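You operate a simulated robot arm through the tools that you are given. There is no shell and no other tool. Be economical: measure what you need, move in short steps, check, and stop when the job is done.

Carry out the task below with a simulated robot arm. There is one attempt and no reset: what you move stays moved.

TASK
Mix the vial with the blue band in the yellow rack at high speed until its tablet is gone.
Fine: stand it back in its well, turn the mixer off and rest the blue bung from the black block on it; leave the other vials.

Only the result counts: the job must be done as asked and must still hold three seconds after the hand-in. Knocking over, shifting, dropping, spilling or breaking anything else fails it.

THE ROBOT
A 7-joint arm with a two-finger parallel gripper, fixed in place. Base frame: the origin is at the foot of the arm, x ahead of it, y to its left, z up; the work surface is at about z = 0.006. Readings come in m, degrees, newtons and seconds.
With the tool pointing down near the work surface it reaches from about 0.24 to 0.62 m from the base axis. Its first joint turns from -66.0 to 66.0 degrees. Payload 2.6 kg.
The tool frame sits at the grasp point between the pads (the TCP): z along the fingers, y along the line on which they close. The tips reach 0.03 m beyond it. The gripper opens to 0.094 m. The fingers are 0.028 m wide and 0.01 m thick; the gripper's body (0.05 by 0.096 m) begins 0.055 m behind the TCP.
Orientation is that of the tool frame in the base frame, as a unit quaternion [w, x, y, z]. With the fingers straight down and closing along the base's y, the tool's x points along the base's -x, its y along +y and its z along -z.

THE INTERFACE
- The arm moves only by the tool arm_command. Its argument "steps" is a list that holds one entry, the list of rows, each a list of 7 numbers: the shift along the tool's x, y, z in units of 50 mm (1.0 is 50 mm), then the turn, a rotation vector about the tool's x, y, z in units of 6 degrees (1.0 is 6 degrees), then the finger opening in m, from 0 to 0.094. In form: [[[x, y, z, ax, ay, az, fingers], ...]]. A call has 1 to 8 rows; each row shifts and turns the commanded pose from where the row before left it, along the tool's axes as they then stand. A call with a number of a shift or a turn outside -1 to 1 is refused whole. Each row takes 0.2 s and may step no farther than 0.05 m and 8.6 degrees from the row before; otherwise, or with a gripper value out of range, the whole call is refused. Where a pose cannot be reached the arm comes as near as it can. A force on the tool above 40 N (or 10 N above the force at the start of the call, whichever is more), or a blocked arm, ends the call early, and 0.2 s more pass. Each finger travels about 0.072 m/s and halts on what it meets, pressing with about 36 N; the grip force reading is that of the motor and also rises with nothing between the fingers. The clock runs only during rows and for 0.2 s after the last one: add rows that do not move to give the fingers time. It gives the time, the measured TCP pose, the force on the tool (base axes), the opening and the grip force at its end, in the units of the frame above (readings bear some noise).
- Cameras (640 x 400 px; columns grow to the right, rows downward): "scene" is fixed at [0.0275, 0.4166, 0.5794]; the picture's right is [-0.84, -0.54, 0.00], its down [-0.25, 0.40, -0.88] and it looks along [0.47, -0.75, -0.47] (base axes); focal length 362 px, centre (320, 200). "wrist" rides on the gripper at [0.076, 0.014, -0.103] in the tool frame; the picture's right is [-0.18, 0.98, 0.00], its down [-0.75, -0.14, -0.64] and it looks along [-0.63, -0.12, 0.77] (tool axes); focal length 243 px, centre (320, 200). There is no depth. A picture from a camera that has moved, and an enlarged one, comes with that camera's place and axes in the base frame and with its lens. The place of the scene camera against the robot may be out by one fixed shift of up to 0.012 m in any direction.
- get_image(camera): a new picture of that camera. No time passes.
- inspect(camera, box): a new picture of the part [left, top, right, bottom] of that camera's present view, enlarged. No time passes.
- close_job(): hands the job in; it is judged then, once.

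Go step by step. Nothing tells you positions but the pictures and the camera data: compare them with the known pose of the tool, close in by small moves and look again before you grip or let go. The budget is 120 turns and 64 pictures, counting those below and the enlarged ones. Unless the task says otherwise, let go and move clear before handing in, and close with one line.

The tools are called after ">>>" as a command line: name --argument value ..., lists and objects as JSON in quotes. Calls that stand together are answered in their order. arm_command: Moves the arm, as the interface text tells. Its arguments: {"type":"object","properties":{"steps":{"type":"array"}},"required":["steps"]} The other tools are called the same way: get_image (camera) takes a picture; inspect (camera, box) takes an enlarged picture of a part of a camera's view; close_job () hands the job in.

At the start:

```text
clock: 0.0
tcp_pos: [0.354, -0.1089, 0.4171]
tcp_rot: [0.001, 0.001, 1.0, 0.0]
contact_force: [-0.6, 0.2, 0.1]
gripper_width: 0.094
finger_force: 0.1
```

scene: 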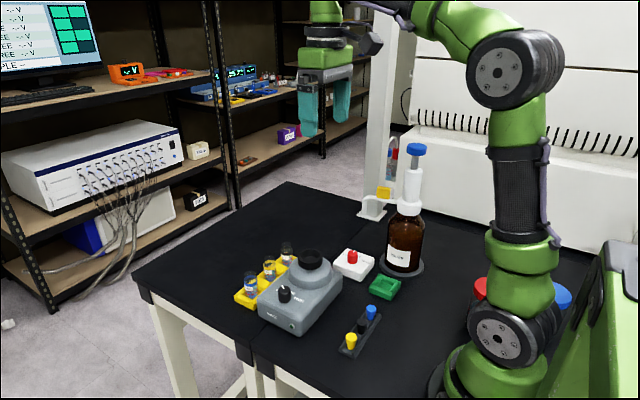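
wrist: 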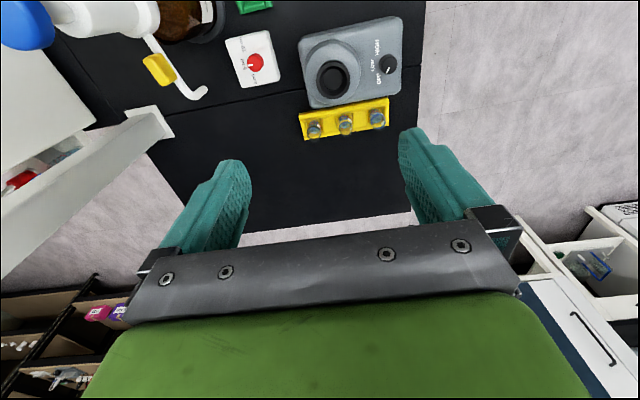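

I see a vortex mixer with a knob, a yellow rack with three vials, a black block with bungs, and some other items. I will enlarge the views first.

>>> inspect --camera "scene" --box '[220, 220, 400, 360]'

>>> inspect --camera "wrist" --box '[220, 0, 420, 150]'

```text
2.86 times, centred on (310, 290) of scene
camera zoom: at [0.0275, 0.4166, 0.5794], right [-0.84, -0.54, 0.0], down [-0.25, 0.4, -0.88], along [0.47, -0.75, -0.47], focal length 1035 px, centre (349, -57)
```

zoom: 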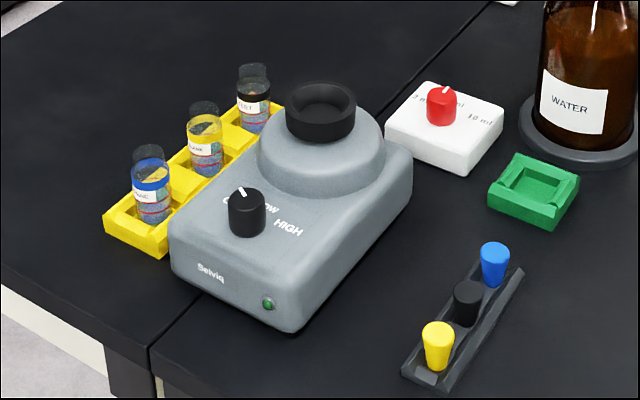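

```text
2.67 times, centred on (320, 75) of wrist
camera zoom: at [0.277, -0.0926, 0.5185], right [0.18, 0.98, 0.0], down [0.75, -0.14, 0.64], along [0.63, -0.12, -0.77], focal length 647 px, centre (320, 533)
```

zoom: 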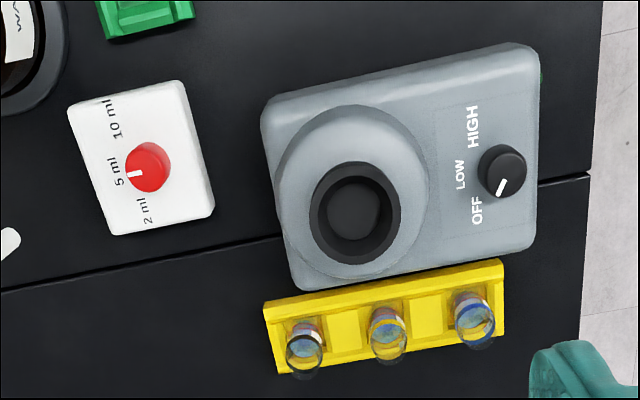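

The mixer knob is near (0.38, 0.0), at OFF, and the cup is near (0.38, -0.09). The blue vial is near (0.48, -0.016) and the blue bung near (0.23, -0.10). I will come in above the knob for a closer look.

>>> arm_command --steps '[[[-0.13, 0.545, 0.8, 0, 0, 0, 0.094], [-0.13, 0.545, 0.8, 0, 0, 0, 0.094], [-0.13, 0.545, 0.8, 0, 0, 0, 0.094], [-0.13, 0.545, 0.8, 0, 0, 0, 0.094], [0, 0, 0, 0, 0, 0, 0.094]]]'

>>> get_image --camera "wrist"

```text
clock: 1.2
tcp_pos: [0.3773, 0.002, 0.2564]
tcp_rot: [0.0, -0.001, 1.0, 0.0]
contact_force: [-0.5, 0.5, -0.6]
gripper_width: 0.094
finger_force: 0.1
```

```text
59 pictures are left
camera wrist: at [0.3017, 0.0167, 0.358], right [0.18, 0.98, 0.0], down [0.75, -0.14, 0.64], along [0.63, -0.12, -0.77], focal length 243 px, centre (320, 200)
```

wrist: 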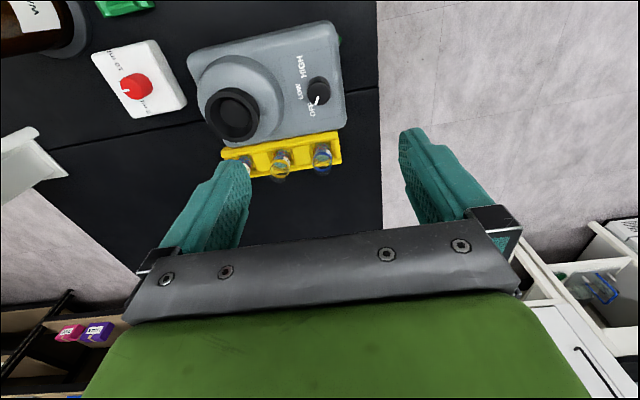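

>>> inspect --camera "wrist" --box '[190, 20, 350, 190]'

```text
2.35 times, centred on (270, 105) of wrist
camera zoom: at [0.3017, 0.0167, 0.358], right [0.18, 0.98, 0.0], down [0.75, -0.14, 0.64], along [0.63, -0.12, -0.77], focal length 571 px, centre (438, 424)
```

zoom: 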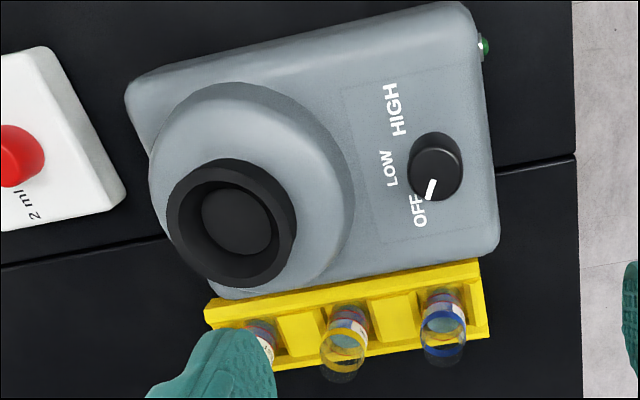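

The knob top is at about (0.379, 0.002, 0.064), with the pointer about 60° to the OFF side and HIGH about 110–120° clockwise from it. I will pre-turn the gripper by -60° and narrow the fingers above the knob.

>>> arm_command --steps '[[[-0.034, 0, 0.4, 0, 0, -1, 0.05], [0, 0, 0.4, 0, 0, -1, 0.05], [0, 0, 0.4, 0, 0, -1, 0.05], [0, 0, 0.4, 0, 0, -1, 0.05], [0, 0, 0.3, 0, 0, -1, 0.05], [0, 0, 0.3, 0, 0, -1, 0.05], [0, 0, 0.2, 0, 0, -1, 0.05], [0, 0, 0, 0, 0, -1, 0.05]]]'

>>> arm_command --steps '[[[0, 0, 0, 0, 0, -1, 0.05], [0, 0, 0, 0, 0, -1, 0.05], [0, 0, 0, 0, 0, 0, 0.05]]]'

>>> get_image --camera "wrist"

>>> inspect --camera "scene" --box '[220, 200, 400, 340]'

```text
clock: 3.0
tcp_pos: [0.381, 0.0021, 0.1375]
tcp_rot: [0.001, -0.409, 0.913, 0.0]
contact_force: [0.8, 0.1, 0.9]
gripper_width: 0.0502
finger_force: 0.1
```

```text
clock: 3.8
tcp_pos: [0.3804, 0.0023, 0.1369]
tcp_rot: [0.001, -0.501, 0.865, 0.0]
contact_force: [0.8, -0.3, 0.6]
gripper_width: 0.05
finger_force: 0.1
```

```text
57 pictures are left
camera wrist: at [0.3304, -0.0562, 0.2387], right [-0.76, 0.65, 0.0], down [0.5, 0.58, 0.64], along [0.42, 0.49, -0.77], focal length 243 px, centre (320, 200)
```

wrist: 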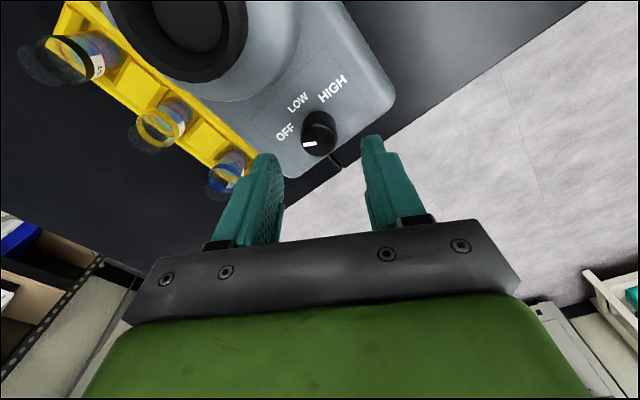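

```text
2.86 times, centred on (310, 270) of scene
camera zoom: at [0.0275, 0.4166, 0.5794], right [-0.84, -0.54, 0.0], down [-0.25, 0.4, -0.88], along [0.47, -0.75, -0.47], focal length 1035 px, centre (349, 0)
```

zoom: 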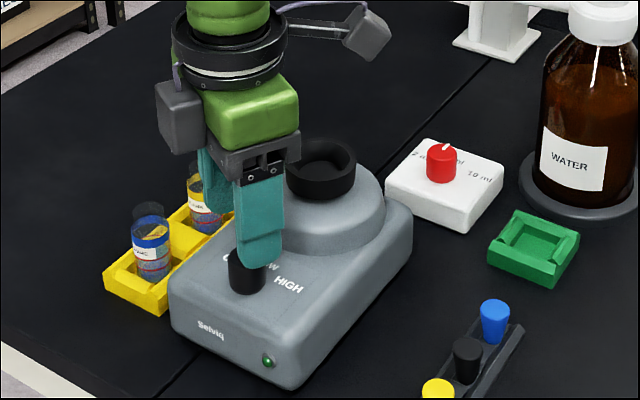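

The fingers straddle the knob and its centre matches my estimate. I will go down so the tips are about 0.054 high, then close.

>>> arm_command --steps '[[[0.014, 0.024, 0.5, 0, 0, 0, 0.05], [0, 0, 0.35, 0, 0, 0, 0.05], [0, 0, 0.2, 0, 0, 0, 0.05], [0, 0, 0, 0, 0, 0, 0.05]]]'

>>> get_image --camera "wrist"

>>> inspect --camera "scene" --box '[240, 240, 340, 340]'

```text
clock: 4.6
tcp_pos: [0.3796, 0.0006, 0.092]
tcp_rot: [0.001, -0.5, 0.866, -0.001]
contact_force: [-1.8, 0.2, 3.4]
gripper_width: 0.0507
finger_force: 0.8
stopped in row 3: the force on the tool passed its limit (the readings are from after the stop); the commanded pose is now the measured one
```

```text
55 pictures are left
camera wrist: at [0.3295, -0.0562, 0.1935], right [-0.76, 0.65, 0.0], down [0.5, 0.58, 0.64], along [0.42, 0.49, -0.77], focal length 243 px, centre (320, 200)
```

wrist: 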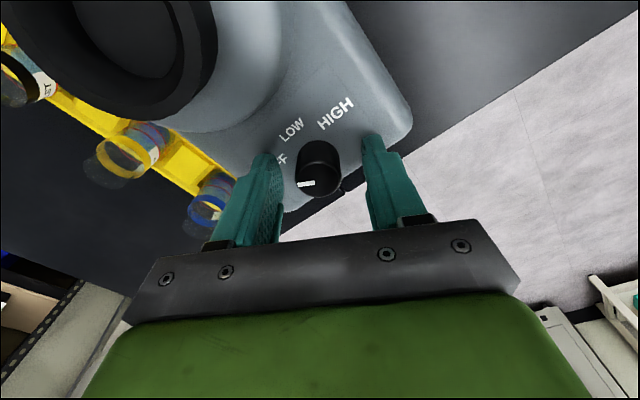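

```text
4.00 times, centred on (290, 290) of scene
camera zoom: at [0.0275, 0.4166, 0.5794], right [-0.84, -0.54, 0.0], down [-0.25, 0.4, -0.88], along [0.47, -0.75, -0.47], focal length 1450 px, centre (440, -160)
```

zoom: 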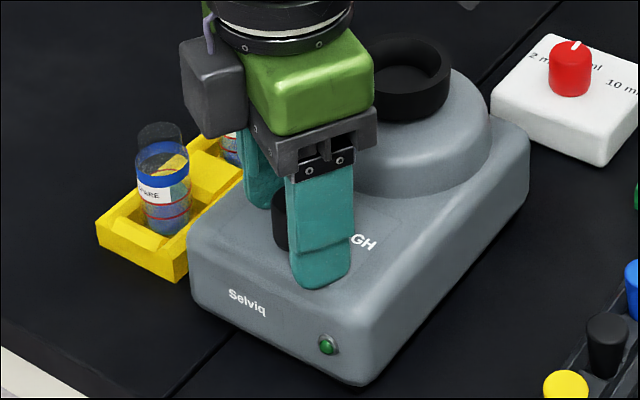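

The call stopped on contact at TCP z about 0.09, so the surface is higher than I took it to be. I'll look closely.

>>> inspect --camera "wrist" --box '[240, 90, 420, 230]'

```text
2.86 times, centred on (330, 160) of wrist
camera zoom: at [0.3295, -0.0562, 0.1935], right [-0.76, 0.65, 0.0], down [0.5, 0.58, 0.64], along [0.42, 0.49, -0.77], focal length 693 px, centre (291, 314)
```

zoom: 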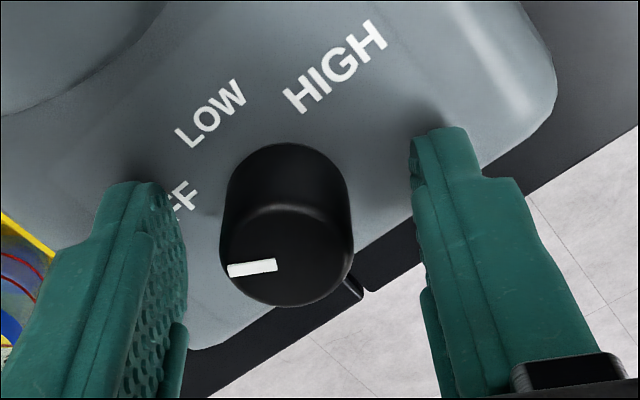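

I had the knob's top and base swapped in the picture. The surface is at about 0.06 and the knob axis at about (0.382, 0.002), with its top at about 0.08. I will lift 2 mm, centre and close.

>>> arm_command --steps '[[[-0.06, -0.02, -0.05, 0, 0, 0, 0.05], [0, 0, 0, 0, 0, 0, 0.02], [0, 0, 0, 0, 0, 0, 0.02], [0, 0, 0, 0, 0, 0, 0.02]]]'

>>> inspect --camera "wrist" --box '[240, 90, 420, 230]'

```text
clock: 5.6
tcp_pos: [0.3821, 0.0033, 0.0931]
tcp_rot: [0.0, -0.5, 0.866, -0.001]
contact_force: [0.8, -0.8, 0.3]
gripper_width: 0.0254
finger_force: 45.0
```

```text
2.86 times, centred on (330, 160) of wrist
camera zoom: at [0.3317, -0.0538, 0.1956], right [-0.76, 0.65, 0.0], down [0.5, 0.58, 0.64], along [0.42, 0.49, -0.77], focal length 693 px, centre (291, 314)
```

zoom: 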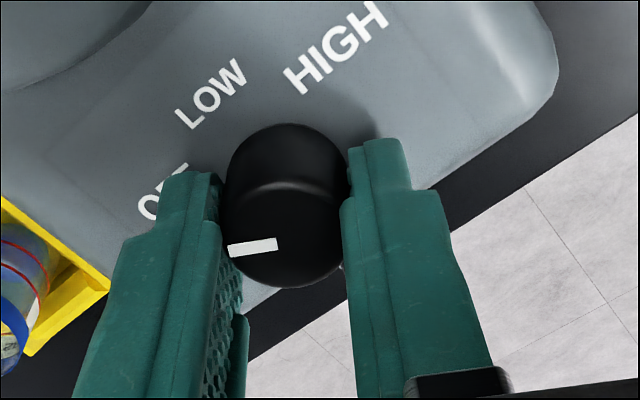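

The knob is gripped. OFF, LOW and HIGH sit at +60°, 0° and -60°, so I need about 120° clockwise. I turn it in stages.

>>> arm_command --steps '[[[0, 0, 0, 0, 0, 1, 0.02], [0, 0, 0, 0, 0, 1, 0.02], [0, 0, 0, 0, 0, 1, 0.02], [0, 0, 0, 0, 0, 1, 0.02], [0, 0, 0, 0, 0, 1, 0.02], [0, 0, 0, 0, 0, 1, 0.02], [0, 0, 0, 0, 0, 1, 0.02], [0, 0, 0, 0, 0, 1, 0.02]]]'

>>> get_image --camera "wrist"

```text
clock: 7.3
tcp_pos: [0.3852, 0.0012, 0.0934]
tcp_rot: [0.004, -0.145, 0.989, -0.003]
contact_force: [3.6, -1.1, -1.9]
gripper_width: 0.0258
finger_force: 44.3
stopped in row 8: the force on the tool passed its limit (the readings are from after the stop); the commanded pose is now the measured one
```

```text
51 pictures are left
camera wrist: at [0.3063, -0.0056, 0.1952], right [-0.11, 0.99, -0.01], down [0.76, 0.08, 0.65], along [0.64, 0.07, -0.76], focal length 243 px, centre (320, 200)
```

wrist: 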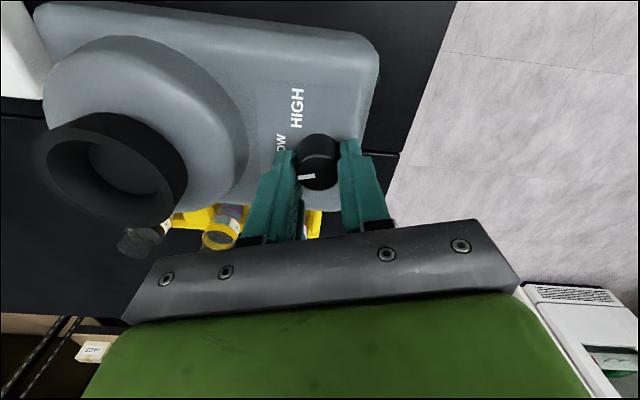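

The knob has turned about 43° and then side force built up, most likely from my grip being off-axis. I will open, recentre toward the knob axis and look.

>>> arm_command --steps '[[[0, 0, 0, 0, 0, 0, 0.04], [0, 0, 0, 0, 0, 0, 0.04]]]'

>>> inspect --camera "wrist" --box '[220, 80, 420, 220]'

>>> inspect --camera "scene" --box '[220, 220, 360, 340]'

```text
clock: 7.9
tcp_pos: [0.3842, 0.001, 0.0938]
tcp_rot: [0.003, -0.146, 0.989, -0.003]
contact_force: [0.2, -0.1, -0.9]
gripper_width: 0.0399
finger_force: 0.1
```

```text
2.86 times, centred on (320, 150) of wrist
camera zoom: at [0.3063, -0.0054, 0.1953], right [-0.11, 0.99, -0.01], down [0.76, 0.08, 0.65], along [0.64, 0.07, -0.76], focal length 693 px, centre (320, 343)
```

zoom: 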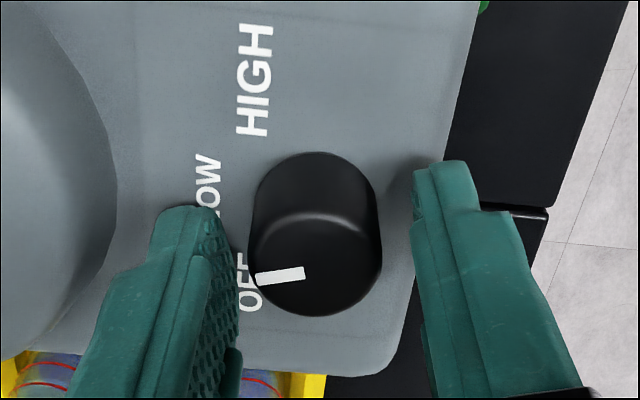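

```text
3.33 times, centred on (290, 280) of scene
camera zoom: at [0.0275, 0.4166, 0.5794], right [-0.84, -0.54, 0.0], down [-0.25, 0.4, -0.88], along [0.47, -0.75, -0.47], focal length 1208 px, centre (420, -67)
```

zoom: 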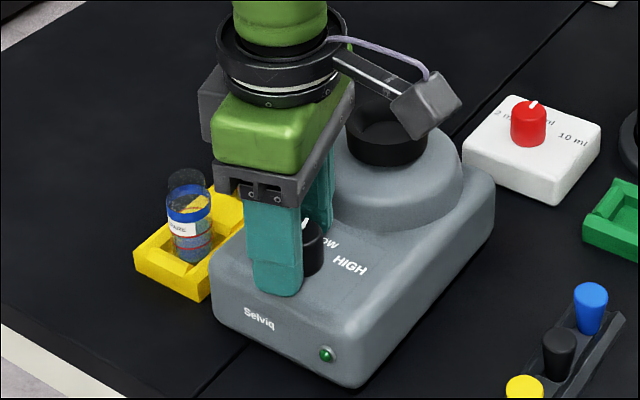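

The pointer now stands about 17° short of LOW, and the knob axis again reads (0.382, 0.002). I will centre on that, re-grip and turn in smaller stages.

>>> arm_command --steps '[[[0.036, 0.03, 0, 0, 0, 0, 0.04], [0, 0, 0, 0, 0, 0, 0.02], [0, 0, 0, 0, 0, 0, 0.02]]]'

>>> arm_command --steps '[[[0, 0, 0, 0, 0, 1, 0.02], [0, 0, 0, 0, 0, 1, 0.02], [0, 0, 0, 0, 0, 1, 0.02], [0, 0, 0, 0, 0, 1, 0.02]]]'

```text
clock: 8.7
tcp_pos: [0.3819, 0.0006, 0.094]
tcp_rot: [0.004, -0.145, 0.989, -0.003]
contact_force: [6.3, -11.5, -5.6]
gripper_width: 0.0259
finger_force: 45.2
```

```text
clock: 9.7
tcp_pos: [0.383, -0.0001, 0.0942]
tcp_rot: [0.004, 0.066, 0.998, -0.004]
contact_force: [9.3, -25.2, -7.3]
gripper_width: 0.0257
finger_force: 45.2
```

The knob pushes the gripper toward -y, so its axis lies a little that way. I will shift to relieve that and go on turning.

>>> arm_command --steps '[[[0, -0.05, 0, 0, 0, 0, 0.02], [0, 0, 0, 0, 0, 0, 0.02]]]'

>>> arm_command --steps '[[[0, 0, 0, 0, 0, 1, 0.02], [0, 0, 0, 0, 0, 1, 0.02], [0, 0, 0, 0, 0, 1, 0.02]]]'

>>> get_image --camera "wrist"

```text
clock: 10.3
tcp_pos: [0.3828, -0.0002, 0.0949]
tcp_rot: [0.006, 0.064, 0.998, -0.002]
contact_force: [9.4, -14.6, -2.2]
gripper_width: 0.0255
finger_force: 44.9
```

```text
clock: 11.1
tcp_pos: [0.3822, -0.0023, 0.0955]
tcp_rot: [0.005, 0.22, 0.975, -0.002]
contact_force: [7.1, -15.3, 3.2]
gripper_width: 0.0254
finger_force: 45.1
```

```text
48 pictures are left
camera wrist: at [0.3185, 0.046, 0.1952], right [0.59, 0.81, 0.0], down [0.61, -0.45, 0.65], along [0.53, -0.38, -0.76], focal length 243 px, centre (320, 200)
```

wrist: 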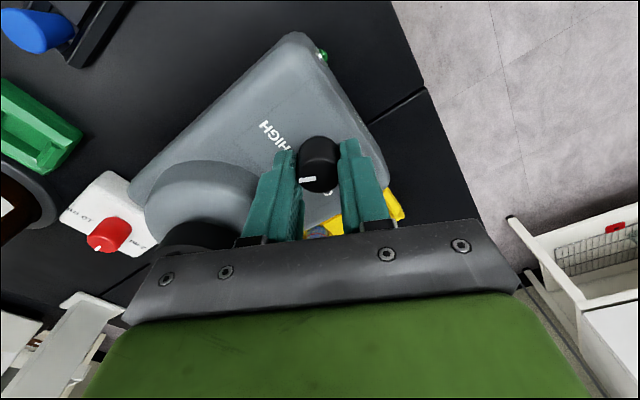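

The turn is now about 85° in total and the knob is following. I will continue toward HIGH, relieving the side force as I go.

>>> arm_command --steps '[[[0, -0.04, 0, 0, 0, 1, 0.02], [0, 0, 0, 0, 0, 1, 0.02], [0, -0.02, 0, 0, 0, 1, 0.02]]]'

>>> arm_command --steps '[[[0, 0, 0, 0, 0, 1, 0.02], [0, 0, 0, 0, 0, 1, 0.02], [0, 0, 0, 0, 0, 0.8, 0.02]]]'

>>> get_image --camera "wrist"

>>> inspect --camera "scene" --box '[220, 220, 360, 340]'

```text
clock: 11.9
tcp_pos: [0.3816, -0.0019, 0.0935]
tcp_rot: [0.007, 0.368, 0.93, 0.001]
contact_force: [23.1, -1.6, -6.4]
gripper_width: 0.0257
finger_force: 45.2
```

```text
clock: 12.7
tcp_pos: [0.3805, -0.0015, 0.0949]
tcp_rot: [0.007, 0.499, 0.867, 0.0]
contact_force: [17.8, 2.5, -5.0]
gripper_width: 0.0256
finger_force: 45.1
```

```text
47 pictures are left
camera wrist: at [0.354, 0.0725, 0.1953], right [0.94, 0.33, 0.01], down [0.25, -0.72, 0.65], along [0.22, -0.61, -0.76], focal length 243 px, centre (320, 200)
```

wrist: 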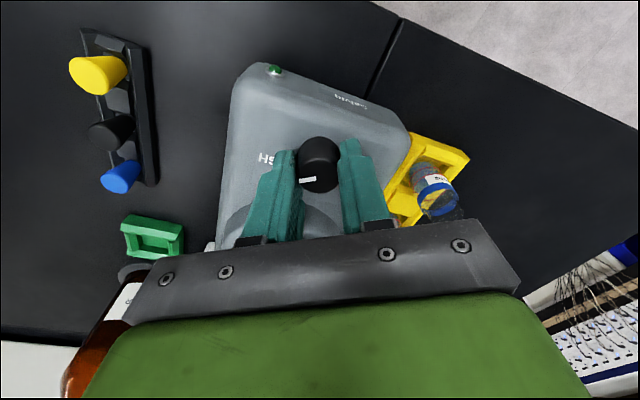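

```text
3.33 times, centred on (290, 280) of scene
camera zoom: at [0.0276, 0.4167, 0.5794], right [-0.84, -0.54, 0.0], down [-0.25, 0.4, -0.88], along [0.47, -0.75, -0.47], focal length 1208 px, centre (420, -67)
```

zoom: 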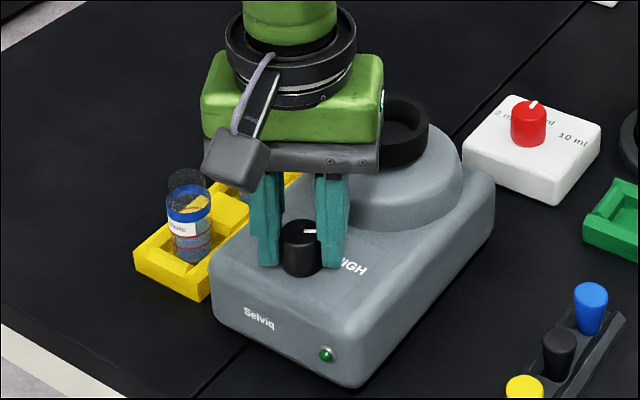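

The gripper is now at +60° yaw and the pointer appears near HIGH. I will open, lift and check.

>>> arm_command --steps '[[[0, 0, 0, 0, 0, 0, 0.05], [0, 0, 0, 0, 0, 0, 0.05], [0, 0, -0.6, 0, 0, 0, 0.05], [0, 0, -0.9, 0, 0, 0, 0.05], [0, 0, -0.9, 0, 0, 0, 0.05], [0, 0, 0, 0, 0, 0, 0.05]]]'

>>> inspect --camera "wrist" --box '[220, 40, 420, 180]'

>>> inspect --camera "scene" --box '[220, 220, 360, 340]'

```text
clock: 14.1
tcp_pos: [0.3802, -0.0024, 0.2129]
tcp_rot: [0.004, 0.499, 0.866, 0.001]
contact_force: [0.6, -1.0, 0.6]
gripper_width: 0.0497
finger_force: 0.1
```

```text
2.86 times, centred on (320, 110) of wrist
camera zoom: at [0.3528, 0.072, 0.3145], right [0.94, 0.33, 0.01], down [0.25, -0.72, 0.65], along [0.22, -0.61, -0.76], focal length 693 px, centre (320, 457)
```

zoom: 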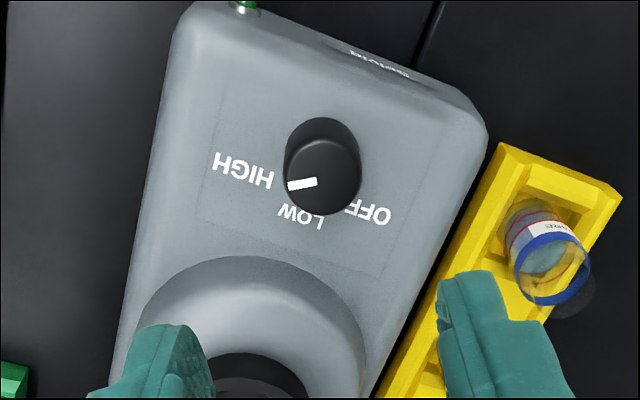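

```text
3.33 times, centred on (290, 280) of scene
camera zoom: at [0.0275, 0.4166, 0.5794], right [-0.84, -0.54, 0.0], down [-0.25, 0.4, -0.88], along [0.47, -0.75, -0.47], focal length 1208 px, centre (420, -67)
```

zoom: 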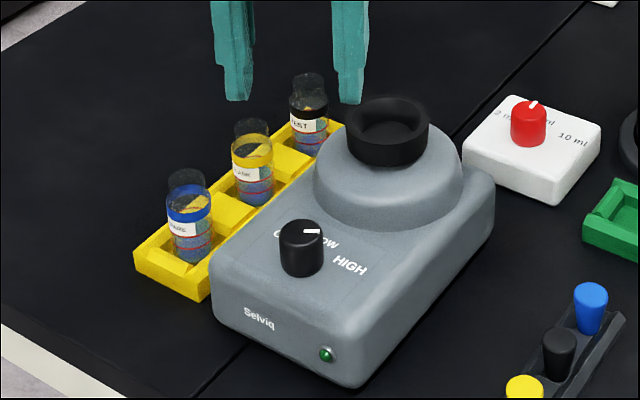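

The pointer is at HIGH. I will turn the gripper back to straight and move above the blue vial.

>>> arm_command --steps '[[[0, 0, 0, 0, 0, -1.25, 0.05]]]'

>>> arm_command --steps '[[[0, 0, 0, 0, 0, -1, 0.05], [0, 0, 0, 0, 0, -1, 0.05], [0, 0, 0, 0, 0, -1, 0.05], [0, 0, 0, 0, 0, -1, 0.05], [0, 0, 0, 0, 0, -1, 0.05], [0, 0, 0, 0, 0, -1, 0.05], [0, 0, 0, 0, 0, -1, 0.05], [0, 0, 0, 0, 0, -1, 0.05]]]'

>>> arm_command --steps '[[[0, 0, 0, 0, 0, -1, 0.05], [0, 0, 0, 0, 0, -1, 0.05], [-0.65, -0.08, 0, 0, 0, 0, 0.05], [-0.65, -0.08, 0, 0, 0, 0, 0.05], [-0.65, -0.09, 0, 0, 0, 0, 0.05], [0, 0, 0, 0, 0, 0, 0.05]]]'

>>> get_image --camera "wrist"

```text
refused: -1.25 is not a number from -1 to 1
```

```text
clock: 15.9
tcp_pos: [0.3795, -0.0033, 0.2146]
tcp_rot: [0.004, 0.103, 0.995, -0.002]
contact_force: [-0.6, -0.3, -0.3]
gripper_width: 0.0499
finger_force: 0.2
```

```text
clock: 17.3
tcp_pos: [0.4778, -0.0151, 0.2155]
tcp_rot: [0.004, 0.001, 1.0, -0.002]
contact_force: [0.6, -0.4, -0.5]
gripper_width: 0.0502
finger_force: 0.0
```

```text
43 pictures are left
camera wrist: at [0.4002, 0.0016, 0.3162], right [0.18, 0.98, 0.0], down [0.75, -0.14, 0.65], along [0.64, -0.12, -0.76], focal length 243 px, centre (320, 200)
```

wrist: 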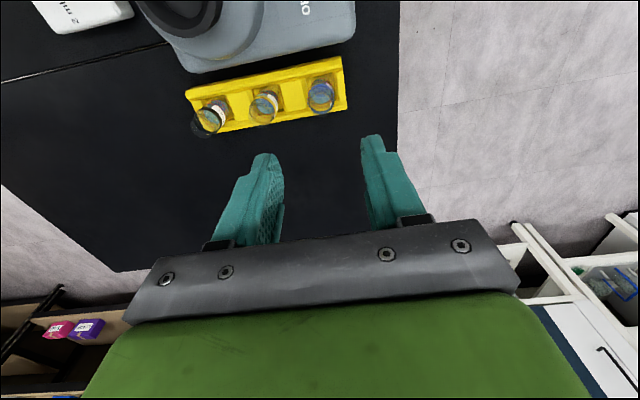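

>>> inspect --camera "wrist" --box '[180, 40, 360, 160]'

>>> inspect --camera "scene" --box '[230, 230, 310, 310]'

```text
3.33 times, centred on (270, 100) of wrist
camera zoom: at [0.4002, 0.0016, 0.3162], right [0.18, 0.98, 0.0], down [0.75, -0.14, 0.65], along [0.64, -0.12, -0.76], focal length 809 px, centre (487, 533)
```

zoom: 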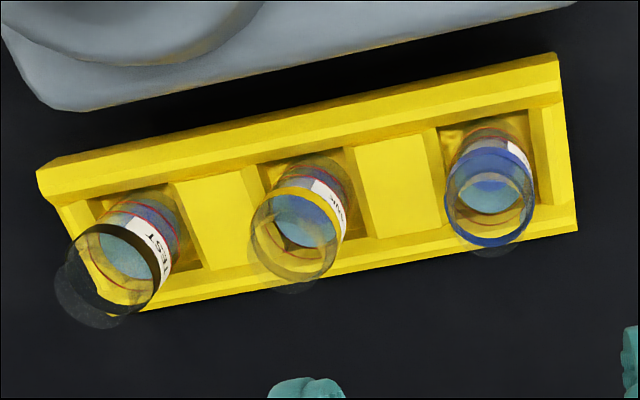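

```text
5.00 times, centred on (270, 270) of scene
camera zoom: at [0.0276, 0.4166, 0.5794], right [-0.84, -0.54, 0.0], down [-0.25, 0.4, -0.88], along [0.47, -0.75, -0.47], focal length 1812 px, centre (570, -150)
```

zoom: 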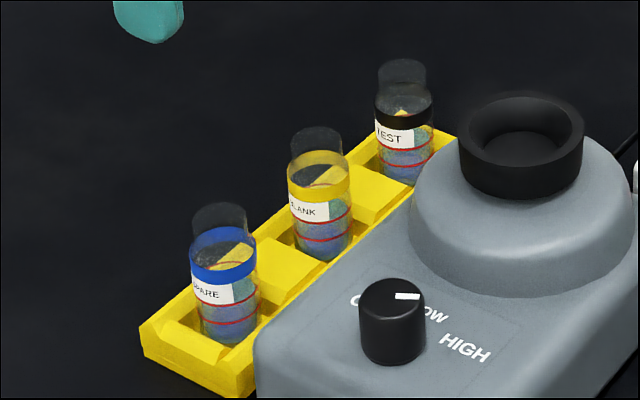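

The blue-banded vial's axis reads about (0.484, -0.013), with its band near z = 0.055. I will go down partway to check the alignment.

>>> arm_command --steps '[[[-0.06, 0.02, 0.5, 0, 0, 0, 0.05], [-0.06, 0.02, 0.5, 0, 0, 0, 0.05], [0, 0, 0.4, 0, 0, 0, 0.05], [0, 0, 0, 0, 0, 0, 0.05]]]'

>>> inspect --camera "wrist" --box '[200, 60, 440, 230]'

>>> inspect --camera "scene" --box '[220, 220, 320, 310]'

```text
clock: 18.3
tcp_pos: [0.4841, -0.0116, 0.1453]
tcp_rot: [0.005, 0.001, 1.0, -0.001]
contact_force: [0.8, 0.0, -1.3]
gripper_width: 0.0499
finger_force: 0.1
```

```text
2.35 times, centred on (320, 145) of wrist
camera zoom: at [0.4067, 0.0032, 0.2457], right [0.19, 0.98, 0.0], down [0.75, -0.14, 0.65], along [0.64, -0.12, -0.76], focal length 571 px, centre (320, 329)
```

zoom: 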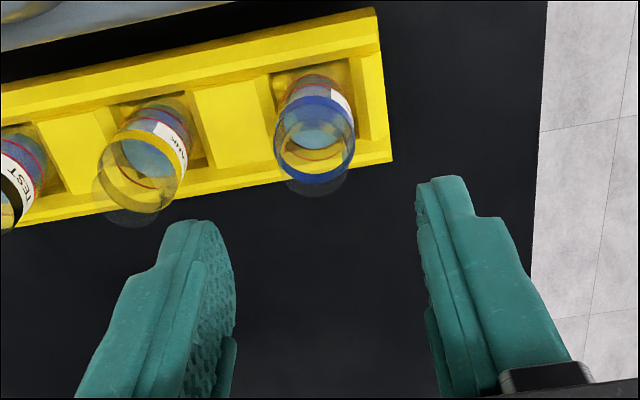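

```text
4.44 times, centred on (270, 265) of scene
camera zoom: at [0.0275, 0.4166, 0.5794], right [-0.84, -0.54, 0.0], down [-0.25, 0.4, -0.88], along [0.47, -0.75, -0.47], focal length 1611 px, centre (542, -89)
```

zoom: 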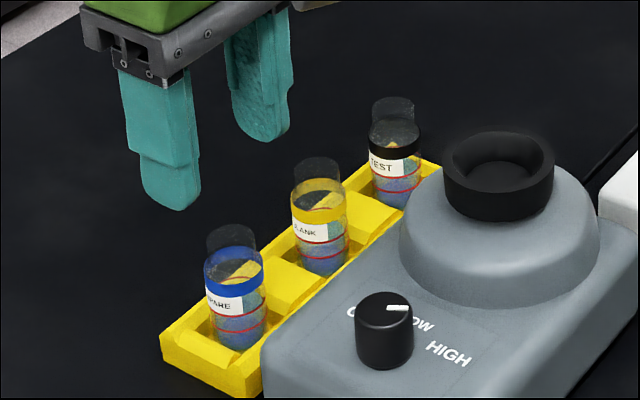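

The fingers straddle the vial, whose axis is near (0.484, -0.013), with its mouth at about z = 0.07. I'll lower to TCP z of about 0.073, keeping the tips above the rack.

>>> arm_command --steps '[[[0, -0.03, 0.5, 0, 0, 0, 0.05], [0, 0, 0.5, 0, 0, 0, 0.05], [0, 0, 0.3, 0, 0, 0, 0.05], [0, 0, 0.12, 0, 0, 0, 0.05], [0, 0, 0, 0, 0, 0, 0.05]]]'

>>> get_image --camera "wrist"

>>> inspect --camera "scene" --box '[220, 220, 320, 310]'

```text
clock: 19.5
tcp_pos: [0.4835, -0.0147, 0.0733]
tcp_rot: [0.003, 0.001, 1.0, -0.002]
contact_force: [-0.8, 0.3, -0.2]
gripper_width: 0.05
finger_force: 0.1
```

```text
38 pictures are left
camera wrist: at [0.4069, 0.0013, 0.1748], right [0.19, 0.98, 0.0], down [0.75, -0.14, 0.65], along [0.64, -0.12, -0.76], focal length 243 px, centre (320, 200)
```

wrist: 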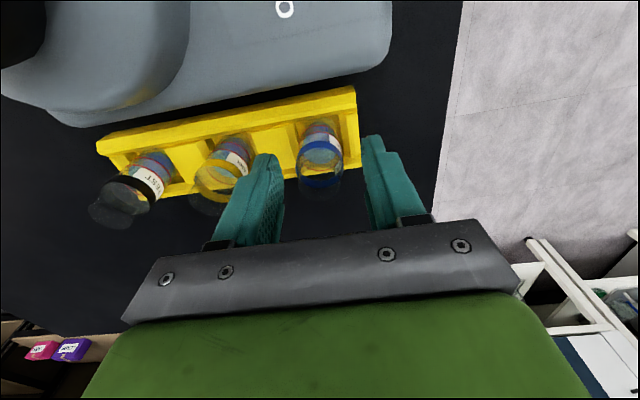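

```text
4.44 times, centred on (270, 265) of scene
camera zoom: at [0.0275, 0.4166, 0.5794], right [-0.84, -0.54, 0.0], down [-0.25, 0.4, -0.88], along [0.47, -0.75, -0.47], focal length 1611 px, centre (542, -89)
```

zoom: 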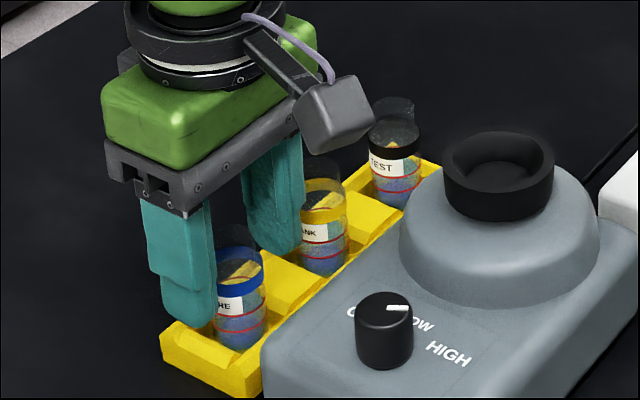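

The vial is centred between the fingers. I will close on it and lift slightly.

>>> arm_command --steps '[[[0, 0.015, 0, 0, 0, 0, 0.03], [0, 0, 0, 0, 0, 0, 0.022], [0, 0, 0, 0, 0, 0, 0.022], [0, 0, 0, 0, 0, 0, 0.022]]]'

>>> arm_command --steps '[[[0, 0, -0.3, 0, 0, 0, 0.022], [0, 0, -0.7, 0, 0, 0, 0.022], [0, 0, -0.8, 0, 0, 0, 0.022], [0, 0, -0.6, 0, 0, 0, 0.022], [0, 0, 0, 0, 0, 0, 0.022]]]'

>>> get_image --camera "wrist"

>>> inspect --camera "scene" --box '[210, 180, 350, 310]'

```text
clock: 20.5
tcp_pos: [0.4834, -0.0137, 0.0736]
tcp_rot: [0.004, 0.001, 1.0, -0.002]
contact_force: [0.1, 0.0, 0.3]
gripper_width: 0.026
finger_force: 36.1
```

```text
clock: 21.7
tcp_pos: [0.483, -0.0146, 0.195]
tcp_rot: [0.004, 0.001, 1.0, -0.002]
contact_force: [-0.5, 0.1, -0.8]
gripper_width: 0.0257
finger_force: 35.6
```

```text
36 pictures are left
camera wrist: at [0.4053, 0.0015, 0.2953], right [0.19, 0.98, 0.0], down [0.75, -0.14, 0.65], along [0.64, -0.12, -0.76], focal length 243 px, centre (320, 200)
```

wrist: 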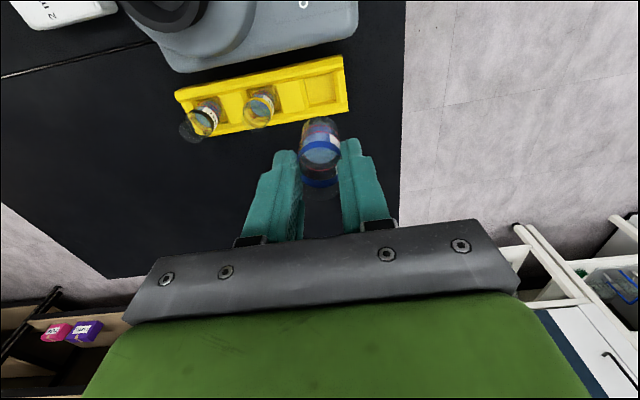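

```text
3.08 times, centred on (280, 245) of scene
camera zoom: at [0.0275, 0.4166, 0.5794], right [-0.84, -0.54, 0.0], down [-0.25, 0.4, -0.88], along [0.47, -0.75, -0.47], focal length 1115 px, centre (443, 62)
```

zoom: 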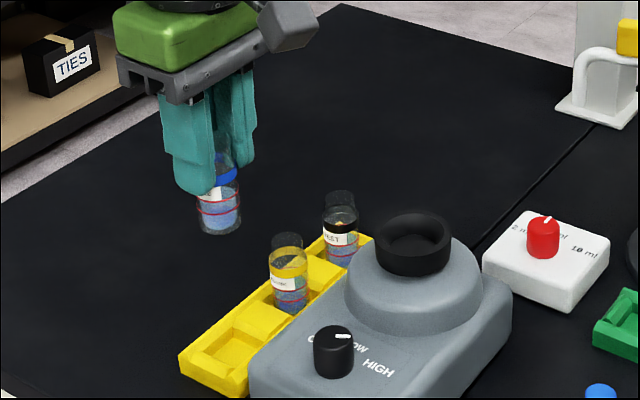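

The vial is held upright and lifted clear. The cup is near (0.382, -0.092) with its rim at about z = 0.10. I will carry the vial over it at this height.

>>> arm_command --steps '[[[0.4, -0.31, 0, 0, 0, 0, 0.022], [0.4, -0.31, 0, 0, 0, 0, 0.022], [0.4, -0.31, 0, 0, 0, 0, 0.022], [0.4, -0.31, 0, 0, 0, 0, 0.022], [0.42, -0.31, 0, 0, 0, 0, 0.022], [0, 0, 0, 0, 0, 0, 0.022]]]'

>>> get_image --camera "wrist"

>>> inspect --camera "scene" --box '[230, 160, 390, 310]'

```text
clock: 23.1
tcp_pos: [0.3817, -0.092, 0.1938]
tcp_rot: [0.004, 0.0, 1.0, -0.001]
contact_force: [0.6, 1.0, -0.7]
gripper_width: 0.026
finger_force: 36.0
```

```text
34 pictures are left
camera wrist: at [0.3039, -0.0761, 0.2945], right [0.18, 0.98, 0.0], down [0.75, -0.14, 0.65], along [0.64, -0.12, -0.76], focal length 243 px, centre (320, 200)
```

wrist: 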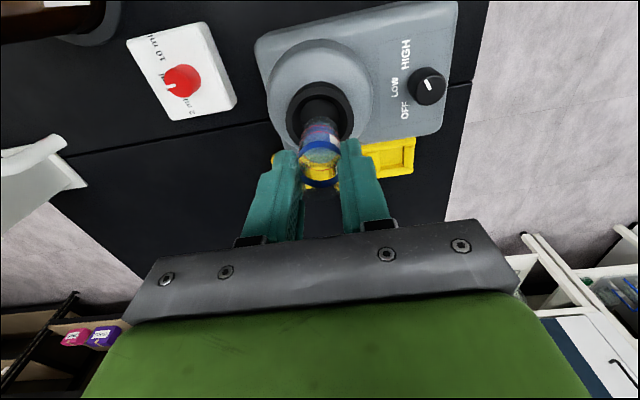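

```text
2.67 times, centred on (310, 235) of scene
camera zoom: at [0.0275, 0.4166, 0.5794], right [-0.84, -0.54, 0.0], down [-0.25, 0.4, -0.88], along [0.47, -0.75, -0.47], focal length 966 px, centre (347, 107)
```

zoom: 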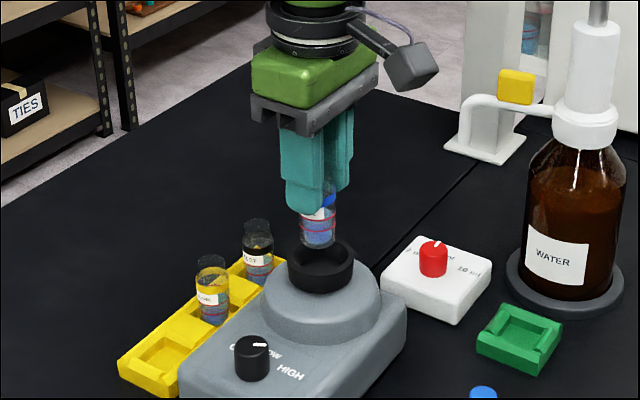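

>>> inspect --camera "wrist" --box '[260, 60, 380, 160]'

```text
4.00 times, centred on (320, 110) of wrist
camera zoom: at [0.3039, -0.0761, 0.2945], right [0.18, 0.98, 0.0], down [0.75, -0.14, 0.65], along [0.64, -0.12, -0.76], focal length 970 px, centre (320, 560)
```

zoom: 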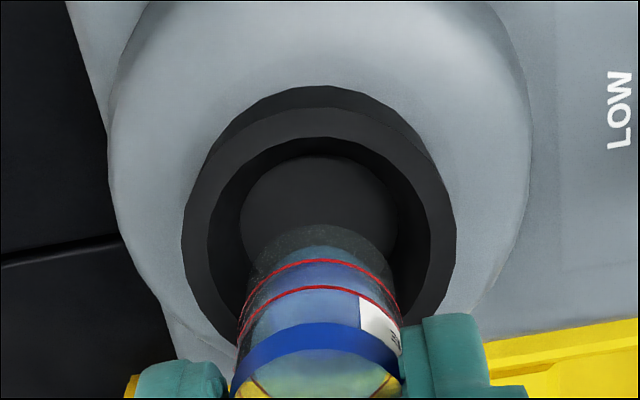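

The cup axis is at about (0.382, -0.091), in line with the vial, and its floor is at about z = 0.088. I will lower slowly into the cup.

>>> arm_command --steps '[[[0, 0.02, 0.3, 0, 0, 0, 0.022], [0, 0, 0.3, 0, 0, 0, 0.022], [0, 0, 0.15, 0, 0, 0, 0.022], [0, 0, 0, 0, 0, 0, 0.022]]]'

>>> inspect --camera "scene" --box '[260, 180, 360, 280]'

>>> inspect --camera "wrist" --box '[240, 60, 400, 220]'

```text
clock: 24.1
tcp_pos: [0.3822, -0.091, 0.1564]
tcp_rot: [0.006, 0.001, 1.0, -0.002]
contact_force: [-9.9, -2.4, 21.0]
gripper_width: 0.0258
finger_force: 36.0
```

```text
4.00 times, centred on (310, 230) of scene
camera zoom: at [0.0274, 0.4167, 0.5794], right [-0.84, -0.54, 0.0], down [-0.25, 0.4, -0.88], along [0.47, -0.75, -0.47], focal length 1450 px, centre (360, 80)
```

zoom: 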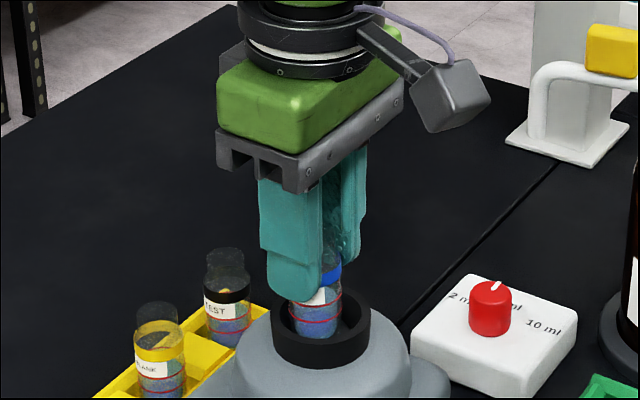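

```text
2.50 times, centred on (320, 140) of wrist
camera zoom: at [0.3054, -0.0751, 0.2578], right [0.19, 0.98, 0.0], down [0.75, -0.14, 0.65], along [0.64, -0.12, -0.76], focal length 606 px, centre (320, 350)
```

zoom: 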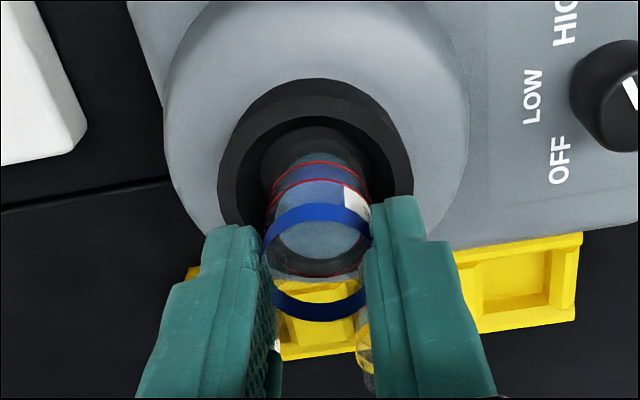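

The vial is seated, with about 21 N upward, so it is pressing on the cup. I will hold it there and watch the tablet.

>>> arm_command --steps '[[[0, 0, 0, 0, 0, 0, 0.022], [0, 0, 0, 0, 0, 0, 0.022], [0, 0, 0, 0, 0, 0, 0.022], [0, 0, 0, 0, 0, 0, 0.022], [0, 0, 0, 0, 0, 0, 0.022], [0, 0, 0, 0, 0, 0, 0.022], [0, 0, 0, 0, 0, 0, 0.022], [0, 0, 0, 0, 0, 0, 0.022]]]'

>>> inspect --camera "scene" --box '[285, 225, 345, 275]'

>>> inspect --camera "wrist" --box '[285, 95, 355, 190]'

```text
clock: 25.9
tcp_pos: [0.3827, -0.0897, 0.1556]
tcp_rot: [0.004, 0.0, 1.0, -0.002]
contact_force: [-1.0, -5.7, 16.4]
gripper_width: 0.0258
finger_force: 36.3
```

```text
8.00 times, centred on (315, 250) of scene
camera zoom: at [0.0275, 0.4167, 0.5794], right [-0.84, -0.54, 0.0], down [-0.25, 0.4, -0.88], along [0.47, -0.75, -0.47], focal length 2899 px, centre (360, -200)
```

zoom: 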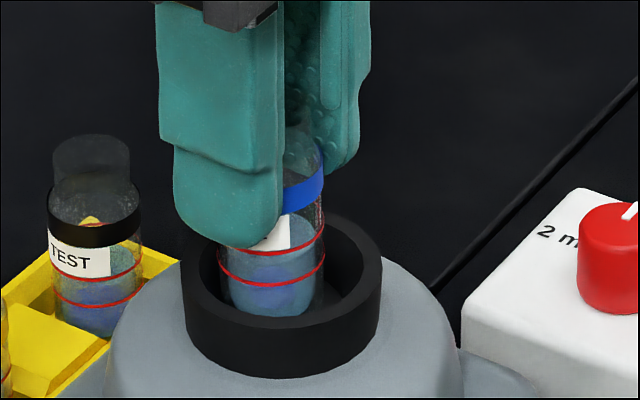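

```text
4.21 times, centred on (320, 142) of wrist
camera zoom: at [0.3054, -0.0747, 0.2573], right [0.19, 0.98, 0.0], down [0.75, -0.14, 0.65], along [0.64, -0.12, -0.76], focal length 1022 px, centre (320, 442)
```

zoom: 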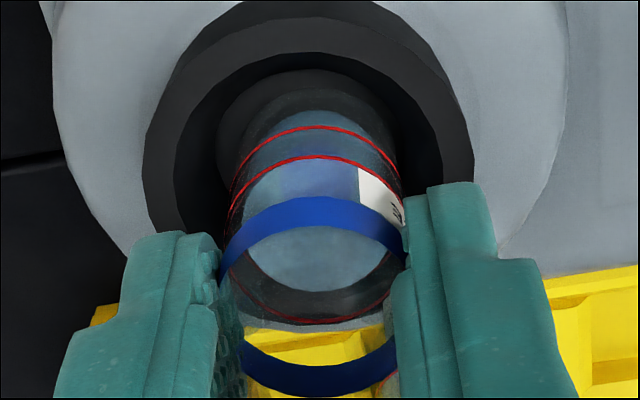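

The side force changes, so the mixer is running. A darker blue patch low in the liquid may be the tablet, so I will hold longer and compare.

>>> arm_command --steps '[[[0, 0, 0, 0, 0, 0, 0.022], [0, 0, 0, 0, 0, 0, 0.022], [0, 0, 0, 0, 0, 0, 0.022], [0, 0, 0, 0, 0, 0, 0.022], [0, 0, 0, 0, 0, 0, 0.022], [0, 0, 0, 0, 0, 0, 0.022], [0, 0, 0, 0, 0, 0, 0.022], [0, 0, 0, 0, 0, 0, 0.022]]]'

>>> arm_command --steps '[[[0, 0, 0, 0, 0, 0, 0.022], [0, 0, 0, 0, 0, 0, 0.022], [0, 0, 0, 0, 0, 0, 0.022], [0, 0, 0, 0, 0, 0, 0.022], [0, 0, 0, 0, 0, 0, 0.022], [0, 0, 0, 0, 0, 0, 0.022], [0, 0, 0, 0, 0, 0, 0.022], [0, 0, 0, 0, 0, 0, 0.022]]]'

>>> arm_command --steps '[[[0, 0, 0, 0, 0, 0, 0.022], [0, 0, 0, 0, 0, 0, 0.022], [0, 0, 0, 0, 0, 0, 0.022], [0, 0, 0, 0, 0, 0, 0.022], [0, 0, 0, 0, 0, 0, 0.022], [0, 0, 0, 0, 0, 0, 0.022], [0, 0, 0, 0, 0, 0, 0.022], [0, 0, 0, 0, 0, 0, 0.022]]]'

>>> inspect --camera "scene" --box '[285, 225, 345, 275]'

```text
clock: 27.7
tcp_pos: [0.3826, -0.0899, 0.1569]
tcp_rot: [0.004, 0.002, 1.0, -0.002]
contact_force: [-1.7, -2.6, 12.1]
gripper_width: 0.0257
finger_force: 35.8
```

```text
clock: 29.5
tcp_pos: [0.3813, -0.09, 0.1573]
tcp_rot: [0.005, 0.001, 1.0, -0.002]
contact_force: [-2.3, -1.7, 6.8]
gripper_width: 0.0258
finger_force: 36.6
```

```text
clock: 31.3
tcp_pos: [0.3823, -0.09, 0.156]
tcp_rot: [0.005, 0.001, 1.0, -0.003]
contact_force: [-2.5, -1.6, 5.5]
gripper_width: 0.0259
finger_force: 36.1
```

```text
8.00 times, centred on (315, 250) of scene
camera zoom: at [0.0275, 0.4166, 0.5794], right [-0.84, -0.54, 0.0], down [-0.25, 0.4, -0.88], along [0.47, -0.75, -0.47], focal length 2899 px, centre (360, -200)
```

zoom: 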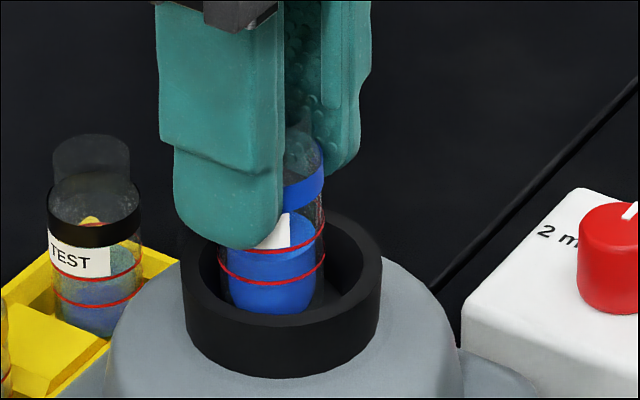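

The liquid has turned a strong, even blue, so the tablet is dissolving. I will look closer and hold a little longer.

>>> arm_command --steps '[[[0, 0, 0.02, 0, 0, 0, 0.022], [0, 0, 0, 0, 0, 0, 0.022], [0, 0, 0, 0, 0, 0, 0.022], [0, 0, 0, 0, 0, 0, 0.022], [0, 0, 0, 0, 0, 0, 0.022], [0, 0, 0, 0, 0, 0, 0.022], [0, 0, 0, 0, 0, 0, 0.022], [0, 0, 0, 0, 0, 0, 0.022]]]'

>>> inspect --camera "scene" --box '[300, 240, 332, 268]'

>>> inspect --camera "wrist" --box '[285, 95, 355, 190]'

```text
clock: 33.1
tcp_pos: [0.383, -0.0916, 0.1564]
tcp_rot: [0.004, 0.0, 1.0, -0.002]
contact_force: [0.3, -1.8, 8.2]
gripper_width: 0.0257
finger_force: 36.3
```

```text
14.29 times, centred on (316, 254) of scene
camera zoom: at [0.0275, 0.4166, 0.5794], right [-0.84, -0.54, 0.0], down [-0.25, 0.4, -0.88], along [0.47, -0.75, -0.47], focal length 5177 px, centre (377, -571)
```

zoom: 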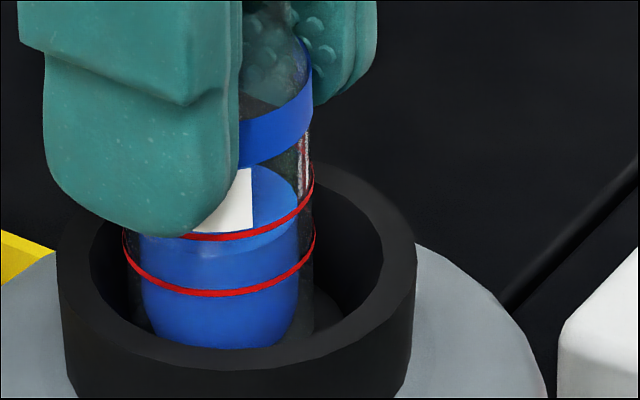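

```text
4.21 times, centred on (320, 142) of wrist
camera zoom: at [0.3053, -0.0744, 0.2561], right [0.18, 0.98, 0.0], down [0.75, -0.14, 0.65], along [0.64, -0.12, -0.76], focal length 1022 px, centre (320, 442)
```

zoom: 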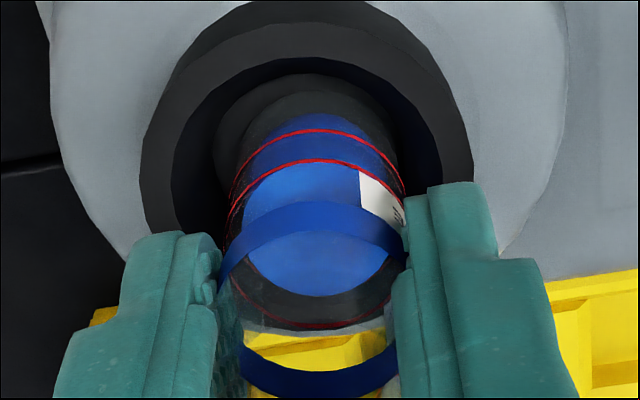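

The liquid is evenly blue with no tablet visible. I will hold one more interval as a margin and then lift out.

>>> arm_command --steps '[[[0, 0, 0, 0, 0, 0, 0.022], [0, 0, 0, 0, 0, 0, 0.022], [0, 0, 0, 0, 0, 0, 0.022], [0, 0, 0, 0, 0, 0, 0.022], [0, 0, 0, 0, 0, 0, 0.022], [0, 0, 0, 0, 0, 0, 0.022], [0, 0, 0, 0, 0, 0, 0.022], [0, 0, 0, 0, 0, 0, 0.022]]]'

>>> arm_command --steps '[[[0, 0, -0.2, 0, 0, 0, 0.022], [0, 0, -0.3, 0, 0, 0, 0.022], [0, 0, -0.4, 0, 0, 0, 0.022], [0, 0, -0.2, 0, 0, 0, 0.022], [0, 0, 0, 0, 0, 0, 0.022]]]'

>>> inspect --camera "scene" --box '[290, 200, 340, 260]'

```text
clock: 34.9
tcp_pos: [0.381, -0.0903, 0.1552]
tcp_rot: [0.004, 0.0, 1.0, -0.003]
contact_force: [0.2, -0.8, 6.6]
gripper_width: 0.0259
finger_force: 36.2
```

```text
clock: 36.1
tcp_pos: [0.382, -0.0901, 0.2111]
tcp_rot: [0.004, 0.0, 1.0, -0.002]
contact_force: [0.0, -0.6, -0.3]
gripper_width: 0.0258
finger_force: 35.7
```

```text
6.67 times, centred on (315, 230) of scene
camera zoom: at [0.0275, 0.4166, 0.5794], right [-0.84, -0.54, 0.0], down [-0.25, 0.4, -0.88], along [0.47, -0.75, -0.47], focal length 2416 px, centre (353, 0)
```

zoom: 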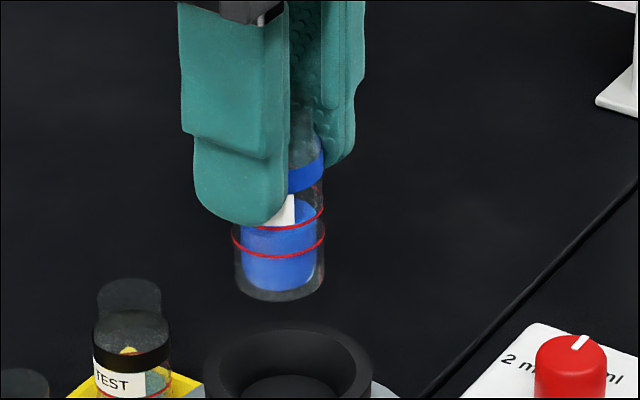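

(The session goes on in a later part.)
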